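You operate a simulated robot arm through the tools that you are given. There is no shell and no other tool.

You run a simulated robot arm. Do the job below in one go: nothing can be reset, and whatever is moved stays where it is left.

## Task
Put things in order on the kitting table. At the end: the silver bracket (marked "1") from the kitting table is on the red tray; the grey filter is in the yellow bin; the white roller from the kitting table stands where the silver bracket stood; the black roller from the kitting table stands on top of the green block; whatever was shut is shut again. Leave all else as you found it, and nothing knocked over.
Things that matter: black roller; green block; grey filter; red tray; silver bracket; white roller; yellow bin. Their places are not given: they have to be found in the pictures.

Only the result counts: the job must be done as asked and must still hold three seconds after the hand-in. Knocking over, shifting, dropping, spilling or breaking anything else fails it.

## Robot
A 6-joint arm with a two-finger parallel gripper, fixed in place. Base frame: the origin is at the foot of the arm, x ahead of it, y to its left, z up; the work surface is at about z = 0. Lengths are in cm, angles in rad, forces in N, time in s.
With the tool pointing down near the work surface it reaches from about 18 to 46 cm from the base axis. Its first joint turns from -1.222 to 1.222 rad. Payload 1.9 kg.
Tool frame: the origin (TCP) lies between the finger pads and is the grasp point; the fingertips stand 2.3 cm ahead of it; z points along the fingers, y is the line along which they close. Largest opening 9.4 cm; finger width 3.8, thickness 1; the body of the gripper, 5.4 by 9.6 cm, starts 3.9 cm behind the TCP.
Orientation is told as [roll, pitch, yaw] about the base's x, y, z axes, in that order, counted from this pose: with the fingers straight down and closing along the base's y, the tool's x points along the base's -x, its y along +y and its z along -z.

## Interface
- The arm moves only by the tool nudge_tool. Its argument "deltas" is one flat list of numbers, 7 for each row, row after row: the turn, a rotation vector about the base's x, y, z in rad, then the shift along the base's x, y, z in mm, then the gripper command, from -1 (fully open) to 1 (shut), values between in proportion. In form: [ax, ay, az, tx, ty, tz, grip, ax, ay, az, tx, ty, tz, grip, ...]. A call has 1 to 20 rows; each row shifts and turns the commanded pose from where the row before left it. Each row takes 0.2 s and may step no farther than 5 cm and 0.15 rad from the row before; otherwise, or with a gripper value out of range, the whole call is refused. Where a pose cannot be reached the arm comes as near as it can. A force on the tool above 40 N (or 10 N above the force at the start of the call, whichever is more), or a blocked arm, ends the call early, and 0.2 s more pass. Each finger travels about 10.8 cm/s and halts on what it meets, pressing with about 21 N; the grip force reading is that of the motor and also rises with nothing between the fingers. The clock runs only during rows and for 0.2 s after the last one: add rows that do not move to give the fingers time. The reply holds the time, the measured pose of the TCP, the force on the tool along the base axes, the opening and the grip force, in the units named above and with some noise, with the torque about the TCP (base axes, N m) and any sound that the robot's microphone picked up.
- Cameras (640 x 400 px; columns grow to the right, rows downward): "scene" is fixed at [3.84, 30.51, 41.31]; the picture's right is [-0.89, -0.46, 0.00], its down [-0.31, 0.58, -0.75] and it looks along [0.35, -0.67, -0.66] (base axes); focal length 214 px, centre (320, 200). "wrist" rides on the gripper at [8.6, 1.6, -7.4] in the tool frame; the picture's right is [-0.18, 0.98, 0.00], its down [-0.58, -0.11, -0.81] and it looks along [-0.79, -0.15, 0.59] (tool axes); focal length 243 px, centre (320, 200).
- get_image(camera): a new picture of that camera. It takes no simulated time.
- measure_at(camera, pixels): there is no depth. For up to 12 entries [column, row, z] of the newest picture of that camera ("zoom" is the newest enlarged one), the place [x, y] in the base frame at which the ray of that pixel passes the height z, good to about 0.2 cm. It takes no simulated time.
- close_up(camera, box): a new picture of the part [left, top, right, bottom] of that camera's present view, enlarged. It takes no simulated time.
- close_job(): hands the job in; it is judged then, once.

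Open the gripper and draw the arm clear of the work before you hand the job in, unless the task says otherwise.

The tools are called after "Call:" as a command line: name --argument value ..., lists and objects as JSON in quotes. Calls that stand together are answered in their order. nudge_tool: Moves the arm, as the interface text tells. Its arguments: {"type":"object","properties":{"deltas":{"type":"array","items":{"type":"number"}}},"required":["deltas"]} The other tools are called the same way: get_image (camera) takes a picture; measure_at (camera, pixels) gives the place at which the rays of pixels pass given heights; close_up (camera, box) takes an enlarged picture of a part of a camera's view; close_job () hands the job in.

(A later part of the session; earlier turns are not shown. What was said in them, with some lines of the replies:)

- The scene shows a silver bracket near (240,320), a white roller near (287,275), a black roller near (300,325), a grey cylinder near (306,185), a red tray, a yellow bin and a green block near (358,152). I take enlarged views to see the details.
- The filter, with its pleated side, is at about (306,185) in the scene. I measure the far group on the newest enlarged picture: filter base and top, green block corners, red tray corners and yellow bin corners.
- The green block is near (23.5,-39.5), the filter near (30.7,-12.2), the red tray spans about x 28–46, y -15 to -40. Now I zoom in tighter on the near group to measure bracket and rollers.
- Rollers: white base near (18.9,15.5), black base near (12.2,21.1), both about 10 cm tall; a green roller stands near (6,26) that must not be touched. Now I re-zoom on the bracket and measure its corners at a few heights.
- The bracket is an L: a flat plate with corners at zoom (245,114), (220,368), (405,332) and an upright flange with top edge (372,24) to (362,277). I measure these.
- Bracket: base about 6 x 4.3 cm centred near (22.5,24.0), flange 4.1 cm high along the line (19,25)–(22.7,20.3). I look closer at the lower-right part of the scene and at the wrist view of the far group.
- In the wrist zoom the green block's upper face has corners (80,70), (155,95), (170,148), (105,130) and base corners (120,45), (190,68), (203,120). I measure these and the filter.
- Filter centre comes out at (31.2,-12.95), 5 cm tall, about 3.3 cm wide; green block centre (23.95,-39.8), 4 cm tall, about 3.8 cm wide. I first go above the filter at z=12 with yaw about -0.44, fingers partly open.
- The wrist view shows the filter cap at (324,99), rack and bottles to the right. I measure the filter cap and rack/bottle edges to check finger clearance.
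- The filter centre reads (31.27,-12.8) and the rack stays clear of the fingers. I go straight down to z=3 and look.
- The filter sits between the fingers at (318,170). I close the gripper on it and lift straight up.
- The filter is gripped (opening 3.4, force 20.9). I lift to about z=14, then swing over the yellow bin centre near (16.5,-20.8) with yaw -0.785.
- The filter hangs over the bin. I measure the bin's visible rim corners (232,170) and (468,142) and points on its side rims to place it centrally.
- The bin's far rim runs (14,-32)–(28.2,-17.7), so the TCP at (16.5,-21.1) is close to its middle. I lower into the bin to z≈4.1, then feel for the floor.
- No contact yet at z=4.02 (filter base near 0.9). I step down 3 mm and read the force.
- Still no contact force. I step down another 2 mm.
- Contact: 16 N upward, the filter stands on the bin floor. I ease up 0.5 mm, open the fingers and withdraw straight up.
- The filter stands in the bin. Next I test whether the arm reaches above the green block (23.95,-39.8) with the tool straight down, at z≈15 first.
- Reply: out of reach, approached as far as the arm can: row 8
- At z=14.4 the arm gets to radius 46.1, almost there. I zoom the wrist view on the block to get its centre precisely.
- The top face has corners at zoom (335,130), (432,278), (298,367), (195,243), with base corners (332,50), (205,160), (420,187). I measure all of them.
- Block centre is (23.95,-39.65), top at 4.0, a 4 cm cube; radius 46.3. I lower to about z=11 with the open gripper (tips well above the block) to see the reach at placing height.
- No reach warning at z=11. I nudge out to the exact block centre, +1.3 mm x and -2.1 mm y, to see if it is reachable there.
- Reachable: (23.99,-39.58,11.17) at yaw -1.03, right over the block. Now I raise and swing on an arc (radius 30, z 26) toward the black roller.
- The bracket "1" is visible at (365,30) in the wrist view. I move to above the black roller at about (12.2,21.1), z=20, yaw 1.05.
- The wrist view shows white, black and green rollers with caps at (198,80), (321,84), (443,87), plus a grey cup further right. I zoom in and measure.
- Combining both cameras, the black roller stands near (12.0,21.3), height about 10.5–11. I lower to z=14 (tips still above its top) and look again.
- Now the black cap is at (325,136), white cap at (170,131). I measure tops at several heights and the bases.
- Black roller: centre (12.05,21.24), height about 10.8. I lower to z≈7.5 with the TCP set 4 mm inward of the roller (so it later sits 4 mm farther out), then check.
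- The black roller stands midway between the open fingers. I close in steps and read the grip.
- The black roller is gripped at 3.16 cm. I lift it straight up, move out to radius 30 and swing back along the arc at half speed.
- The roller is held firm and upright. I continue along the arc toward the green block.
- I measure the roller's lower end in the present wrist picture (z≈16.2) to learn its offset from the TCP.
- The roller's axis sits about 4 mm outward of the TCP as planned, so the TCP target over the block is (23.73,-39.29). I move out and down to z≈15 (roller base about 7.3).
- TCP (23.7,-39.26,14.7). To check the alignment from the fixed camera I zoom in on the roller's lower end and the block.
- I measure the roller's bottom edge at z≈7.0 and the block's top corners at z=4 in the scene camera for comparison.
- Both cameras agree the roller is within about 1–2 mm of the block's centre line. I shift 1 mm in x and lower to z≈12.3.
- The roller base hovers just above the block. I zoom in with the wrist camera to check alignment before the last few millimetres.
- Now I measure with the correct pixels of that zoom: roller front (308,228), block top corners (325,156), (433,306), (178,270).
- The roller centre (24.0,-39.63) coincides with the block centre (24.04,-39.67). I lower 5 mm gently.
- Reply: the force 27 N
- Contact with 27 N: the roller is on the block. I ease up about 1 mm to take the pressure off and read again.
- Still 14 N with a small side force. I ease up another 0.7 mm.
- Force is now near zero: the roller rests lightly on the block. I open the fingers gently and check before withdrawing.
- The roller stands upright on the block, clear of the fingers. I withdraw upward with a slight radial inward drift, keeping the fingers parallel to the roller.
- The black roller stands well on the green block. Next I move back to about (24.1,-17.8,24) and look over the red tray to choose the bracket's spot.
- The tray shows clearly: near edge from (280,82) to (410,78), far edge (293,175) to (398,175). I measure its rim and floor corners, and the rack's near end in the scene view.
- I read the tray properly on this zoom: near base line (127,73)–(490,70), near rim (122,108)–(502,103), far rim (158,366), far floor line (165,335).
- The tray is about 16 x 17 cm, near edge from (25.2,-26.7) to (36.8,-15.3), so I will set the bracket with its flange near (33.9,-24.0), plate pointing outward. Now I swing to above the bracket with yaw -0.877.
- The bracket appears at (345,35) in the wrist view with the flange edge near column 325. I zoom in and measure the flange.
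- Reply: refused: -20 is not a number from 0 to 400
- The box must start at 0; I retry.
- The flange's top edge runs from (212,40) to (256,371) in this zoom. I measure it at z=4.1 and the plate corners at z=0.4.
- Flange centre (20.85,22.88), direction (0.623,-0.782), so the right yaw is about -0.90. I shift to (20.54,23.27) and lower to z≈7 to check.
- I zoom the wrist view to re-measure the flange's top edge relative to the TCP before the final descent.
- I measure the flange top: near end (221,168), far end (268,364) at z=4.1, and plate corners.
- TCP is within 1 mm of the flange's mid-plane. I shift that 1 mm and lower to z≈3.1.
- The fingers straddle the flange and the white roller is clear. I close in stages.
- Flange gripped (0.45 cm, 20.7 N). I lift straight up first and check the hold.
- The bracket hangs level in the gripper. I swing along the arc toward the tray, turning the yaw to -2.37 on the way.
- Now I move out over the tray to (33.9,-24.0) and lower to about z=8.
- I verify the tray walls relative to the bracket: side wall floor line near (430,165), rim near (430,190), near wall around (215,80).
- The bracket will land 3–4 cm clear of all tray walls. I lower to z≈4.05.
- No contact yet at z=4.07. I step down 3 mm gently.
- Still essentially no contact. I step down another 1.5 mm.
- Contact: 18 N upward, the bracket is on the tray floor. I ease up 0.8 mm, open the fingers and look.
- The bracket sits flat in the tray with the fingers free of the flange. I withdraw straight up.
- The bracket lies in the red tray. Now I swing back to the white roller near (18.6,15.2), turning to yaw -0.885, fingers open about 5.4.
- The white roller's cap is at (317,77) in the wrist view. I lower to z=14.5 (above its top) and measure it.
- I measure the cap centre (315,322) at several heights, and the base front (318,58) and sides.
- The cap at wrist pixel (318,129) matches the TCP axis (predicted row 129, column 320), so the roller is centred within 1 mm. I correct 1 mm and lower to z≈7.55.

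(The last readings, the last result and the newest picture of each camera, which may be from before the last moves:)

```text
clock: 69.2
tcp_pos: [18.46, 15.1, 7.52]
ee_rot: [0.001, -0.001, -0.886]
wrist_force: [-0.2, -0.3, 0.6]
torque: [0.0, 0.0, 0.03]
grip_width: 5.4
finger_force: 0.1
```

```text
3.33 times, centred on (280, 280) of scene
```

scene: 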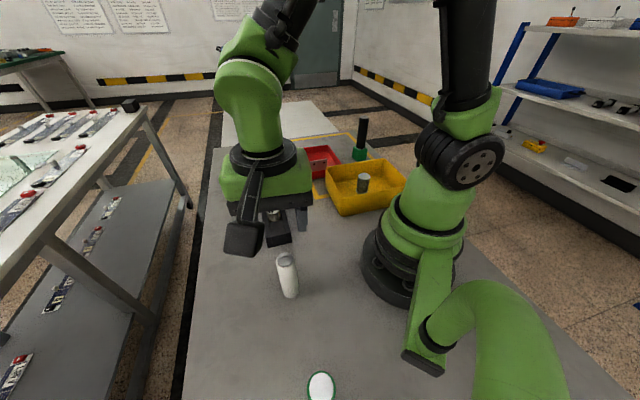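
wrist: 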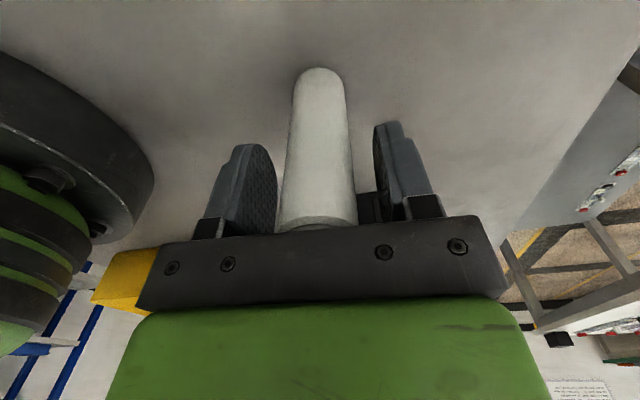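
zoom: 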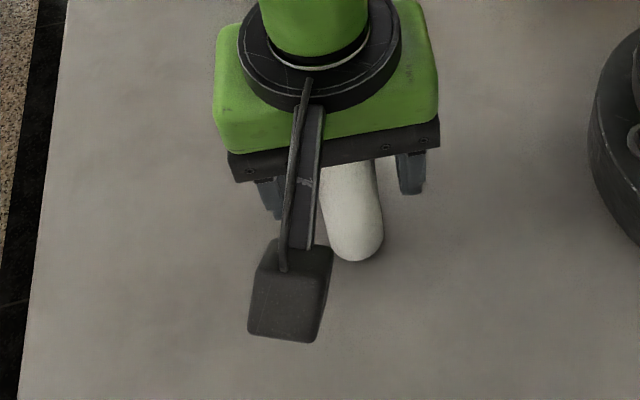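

The white roller is between the fingers and no contact is felt. I close in stages.

Call:
nudge_tool --deltas '[0, 0, 0, 0, 0, 0, 0.1, 0, 0, 0, 0, 0, 0, 0.22, 0, 0, 0, 0, 0, 0, 0.3, 0, 0, 0, 0, 0, 0, 1, 0, 0, 0, 0, 0, 0, 1]'

Call:
get_image --camera "wrist"

```text
clock: 70.4
tcp_pos: [18.55, 15.19, 7.62]
ee_rot: [0.001, 0.001, -0.886]
wrist_force: [1.0, 0.9, 1.1]
torque: [0.04, -0.01, -0.04]
grip_width: 3.14
finger_force: 20.7
```

```text
taken
```

wrist: 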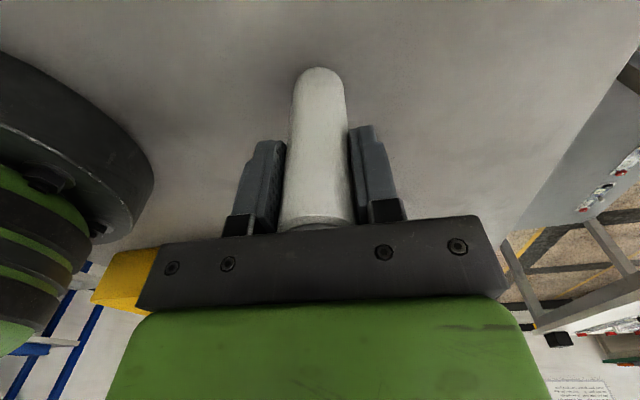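

Gripped at 3.14 cm. I lift 4 cm, carry it (+39.7,+89) mm to the bracket's former centre (22.5,24.05), and lower to about 3 mm above the table.

Call:
nudge_tool --deltas '[0, 0, 0, 0, 0, 6, 1, 0, 0, 0, 0, 0, 14, 1, 0, 0, 0, 0, 0, 20, 1, 0, 0, 0, 9.9, 22.25, 0, 1, 0, 0, 0, 9.9, 22.25, 0, 1, 0, 0, 0, 9.9, 22.25, 0, 1, 0, 0, 0, 10, 22.25, 0, 1, 0, 0, 0, 0, 0, 0, 1, 0, 0, 0, 0, 0, -16, 1, 0, 0, 0, 0, 0, -14, 1, 0, 0, 0, 0, 0, -7, 1, 0, 0, 0, 0, 0, 0, 1]'

Call:
get_image --camera "wrist"

Call:
close_up --camera "scene" --box '[180, 240, 340, 360]'

```text
clock: 73.0
tcp_pos: [22.48, 23.89, 7.8]
ee_rot: [0.001, 0.001, -0.887]
wrist_force: [-0.8, 0.0, -2.1]
torque: [-0.01, 0.04, -0.01]
grip_width: 3.16
finger_force: 20.8
```

```text
taken
```

wrist: 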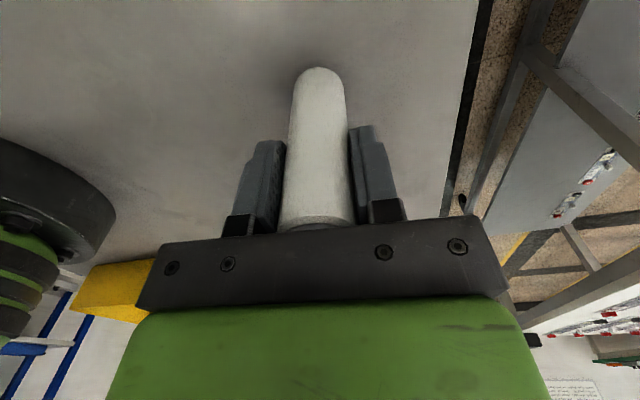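

```text
3.33 times, centred on (260, 300) of scene
```

zoom: 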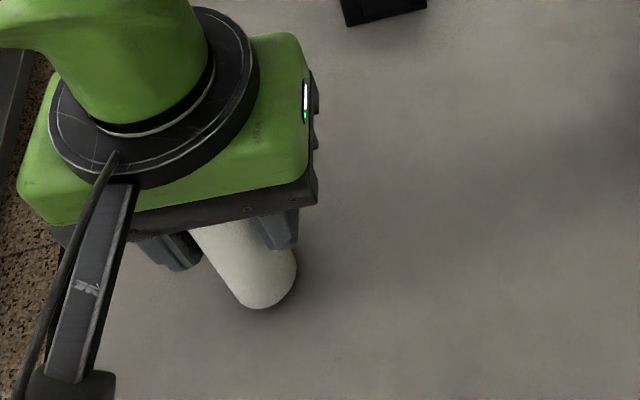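

At (22.48,23.89), about 3 mm above the table. I lower 2.5 mm and feel for contact.

Call:
nudge_tool --deltas '[0, 0, 0, 0, 0, -1.5, 1, 0, 0, 0, 0, 0, -1, 1, 0, 0, 0, 0, 0, 0, 1]'

```text
clock: 73.8
tcp_pos: [22.54, 23.93, 7.68]
ee_rot: [-0.001, 0.0, -0.89]
wrist_force: [-1.2, -4.6, 5.4]
torque: [-0.21, 0.03, 0.01]
grip_width: 3.16
finger_force: 21.2
```

Light contact (5 N). I ease up 0.3 mm and open the fingers gently.

Call:
nudge_tool --deltas '[0, 0, 0, 0, 0, 0.3, 1, 0, 0, 0, 0, 0, 0, 0.28, 0, 0, 0, 0, 0, 0, 0.2, 0, 0, 0, 0, 0, 0, 0, 0, 0, 0, 0, 0, 0, -0.15, 0, 0, 0, 0, 0, 0, -0.15]'

Call:
get_image --camera "wrist"

Call:
close_up --camera "scene" --box '[180, 240, 340, 360]'

```text
clock: 75.2
tcp_pos: [22.5, 23.92, 7.57]
ee_rot: [0.0, 0.001, -0.887]
wrist_force: [-0.7, -1.3, 0.4]
torque: [0.0, 0.0, 0.01]
grip_width: 5.4
finger_force: 0.0
```

```text
taken
```

wrist: 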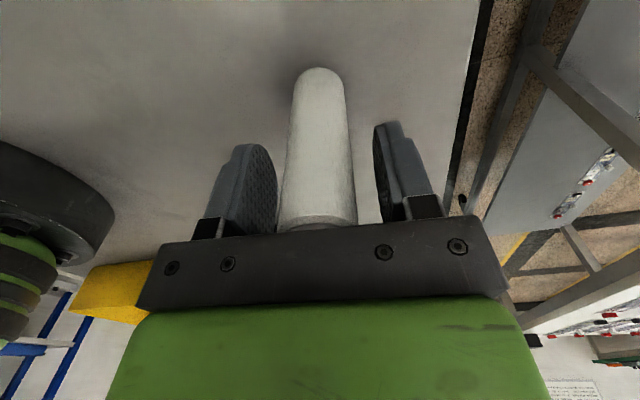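

```text
3.33 times, centred on (260, 300) of scene
```

zoom: 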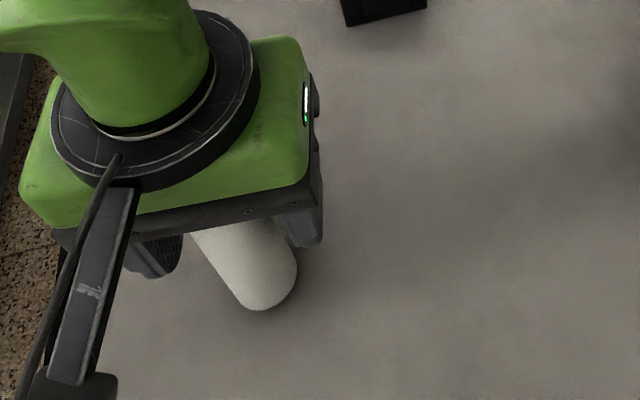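

The white roller stands free between the open fingers. I withdraw straight up and move clear toward the middle.

Call:
nudge_tool --deltas '[0, 0, 0, 0, 0, 10, -0.15, 0, 0, 0, 0, 0, 20, -0.15, 0, 0, 0, 0, 0, 30, -0.15, 0, 0, 0, 0, 0, 30, -0.15, 0, 0, 0, 0, 0, 35, -0.15, 0, 0, 0.05, 10, -30, 20, -0.15, 0, 0, 0.05, 10, -35, 20, -0.15, 0, 0, 0.05, 8, -40, 10, -0.15, 0, 0, 0.05, 0, -40, 0, -0.15, 0, 0, 0.05, 0, -40, 0, -0.15, 0, 0, 0, 0, 0, 0, -0.15]'

Call:
get_image --camera "scene"

Call:
close_up --camera "scene" --box '[200, 220, 360, 400]'

Call:
get_image --camera "wrist"

```text
clock: 77.6
tcp_pos: [25.0, 5.49, 25.01]
ee_rot: [-0.001, -0.002, -0.638]
wrist_force: [0.2, 0.7, 0.1]
torque: [0.01, 0.03, 0.02]
grip_width: 5.4
finger_force: 0.0
```

```text
taken
```

scene: 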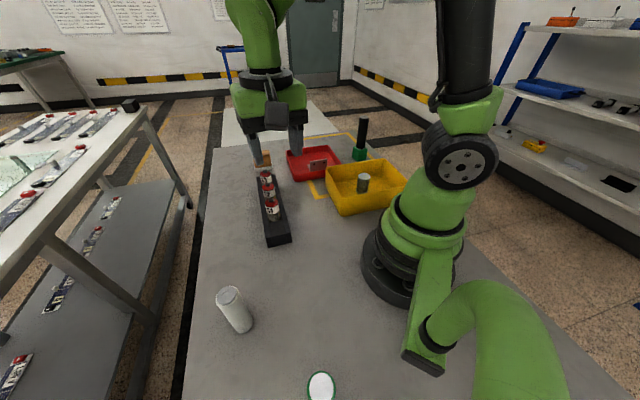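

```text
2.22 times, centred on (280, 310) of scene
```

zoom: 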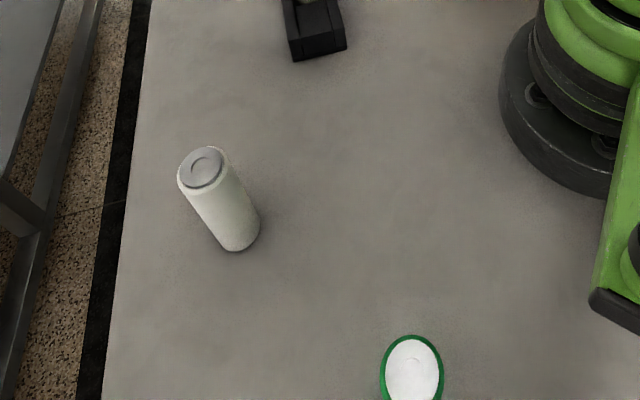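

```text
taken
```

wrist: 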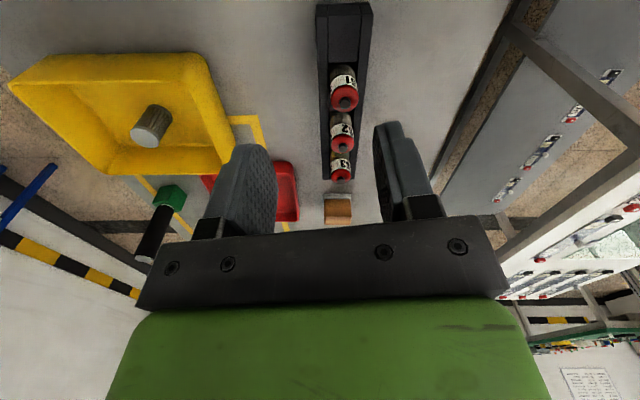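

Everything appears in place. I check the white roller's standing point against the bracket's former centre and take close views of the far group.

Call:
measure_at --camera "scene" --pixels '[[244, 333, 0], [229, 296, 10.8], [253, 323, 0], [236, 327, 0]]'

Call:
close_up --camera "scene" --box '[240, 100, 420, 250]'

Call:
close_up --camera "scene" --box '[205, 270, 275, 345]'

```text
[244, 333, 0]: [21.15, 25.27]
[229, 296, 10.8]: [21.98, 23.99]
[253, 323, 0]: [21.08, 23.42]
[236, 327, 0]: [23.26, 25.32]
```

```text
2.67 times, centred on (330, 175) of scene
```

zoom: 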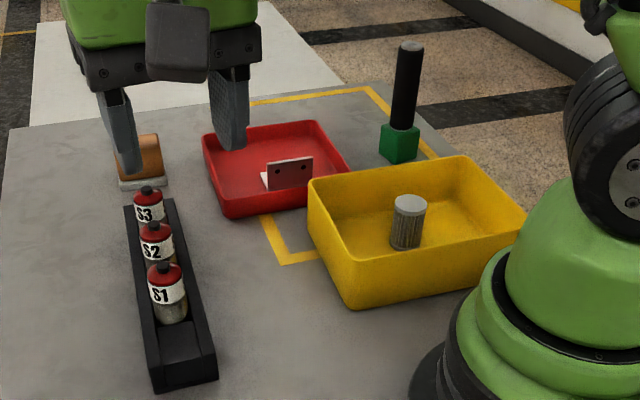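

```text
5.33 times, centred on (240, 308) of scene
```

zoom: 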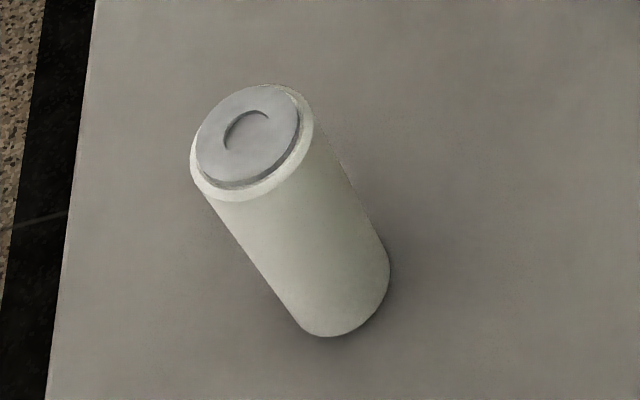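

The white roller stands within a few millimetres of (22.5,24), the bracket lies in the tray, the filter stands in the bin and the black roller on the green block; nothing was shut to begin with. I open the gripper and retreat to a high central pose.

Call:
nudge_tool --deltas '[0, 0, 0.1, -1, -27, 15, -0.5, 0, 0, 0.1, -1, -27, 15, -1, 0, 0, 0.1, -1, -27, 15, -1, 0, 0, 0.1, -1, -27, 15, -1, 0, 0, 0, 0, 0, 0, -1, 0, 0, 0, 0, 0, 0, -1, 0, 0, 0, 0, 0, 0, -1, 0, 0, 0, 0, 0, 0, -1, 0, 0, 0, 0, 0, 0, -1]'

Call:
get_image --camera "scene"

Call:
get_image --camera "wrist"

```text
clock: 79.6
tcp_pos: [24.64, -5.35, 31.33]
ee_rot: [0.0, 0.0, -0.236]
wrist_force: [-0.4, -0.7, 0.4]
torque: [-0.01, 0.0, 0.02]
grip_width: 9.39
finger_force: 0.1
```

```text
taken
```

scene: 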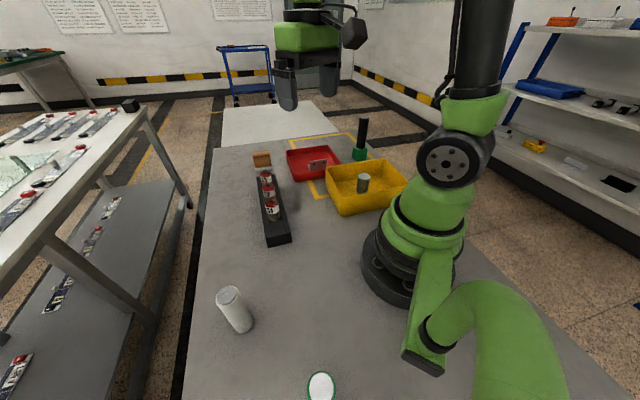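

```text
taken
```

wrist: 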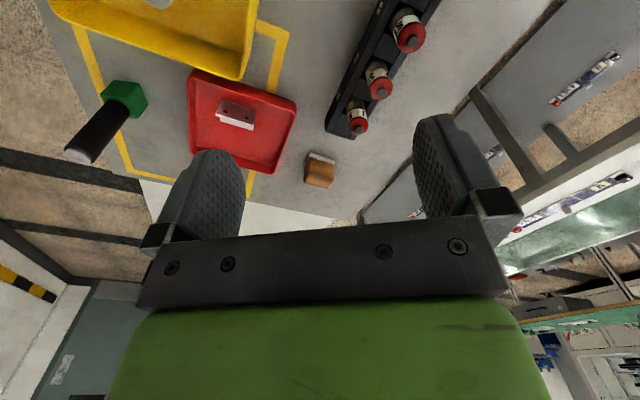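

Both views show the black roller on the green block, the bracket in the red tray, the filter in the yellow bin and the white roller standing at (235,310), with the arm clear and the gripper open. I hand the job in.

Call:
close_job

```text
The job is handed in.
```

The job is handed in; I haven't seen the verdict. The last pictures, with the arm clear and the gripper open, show everything where you asked:

- **Silver bracket "1":** lies flat on the red tray, 3–4 cm or more from each wall.
- **Grey filter:** stands upright in the yellow bin, near its middle.
- **White roller:** stands where the bracket stood. It is within about 5 mm of the bracket's former centre, which I measured at (22.5, 24.1).
- **Black roller:** stands on the green block, within about 1 mm of centre when I lined it up.

I saw nothing shut at the start, so there was nothing to shut again. The rack and bottles, the orange block and the green roller look the same as in the first pictures, and no call ended on a collision. The grey cup and a blue object beyond it were seen only in the wrist camera while I fetched the black roller. I did not check them again at the end.
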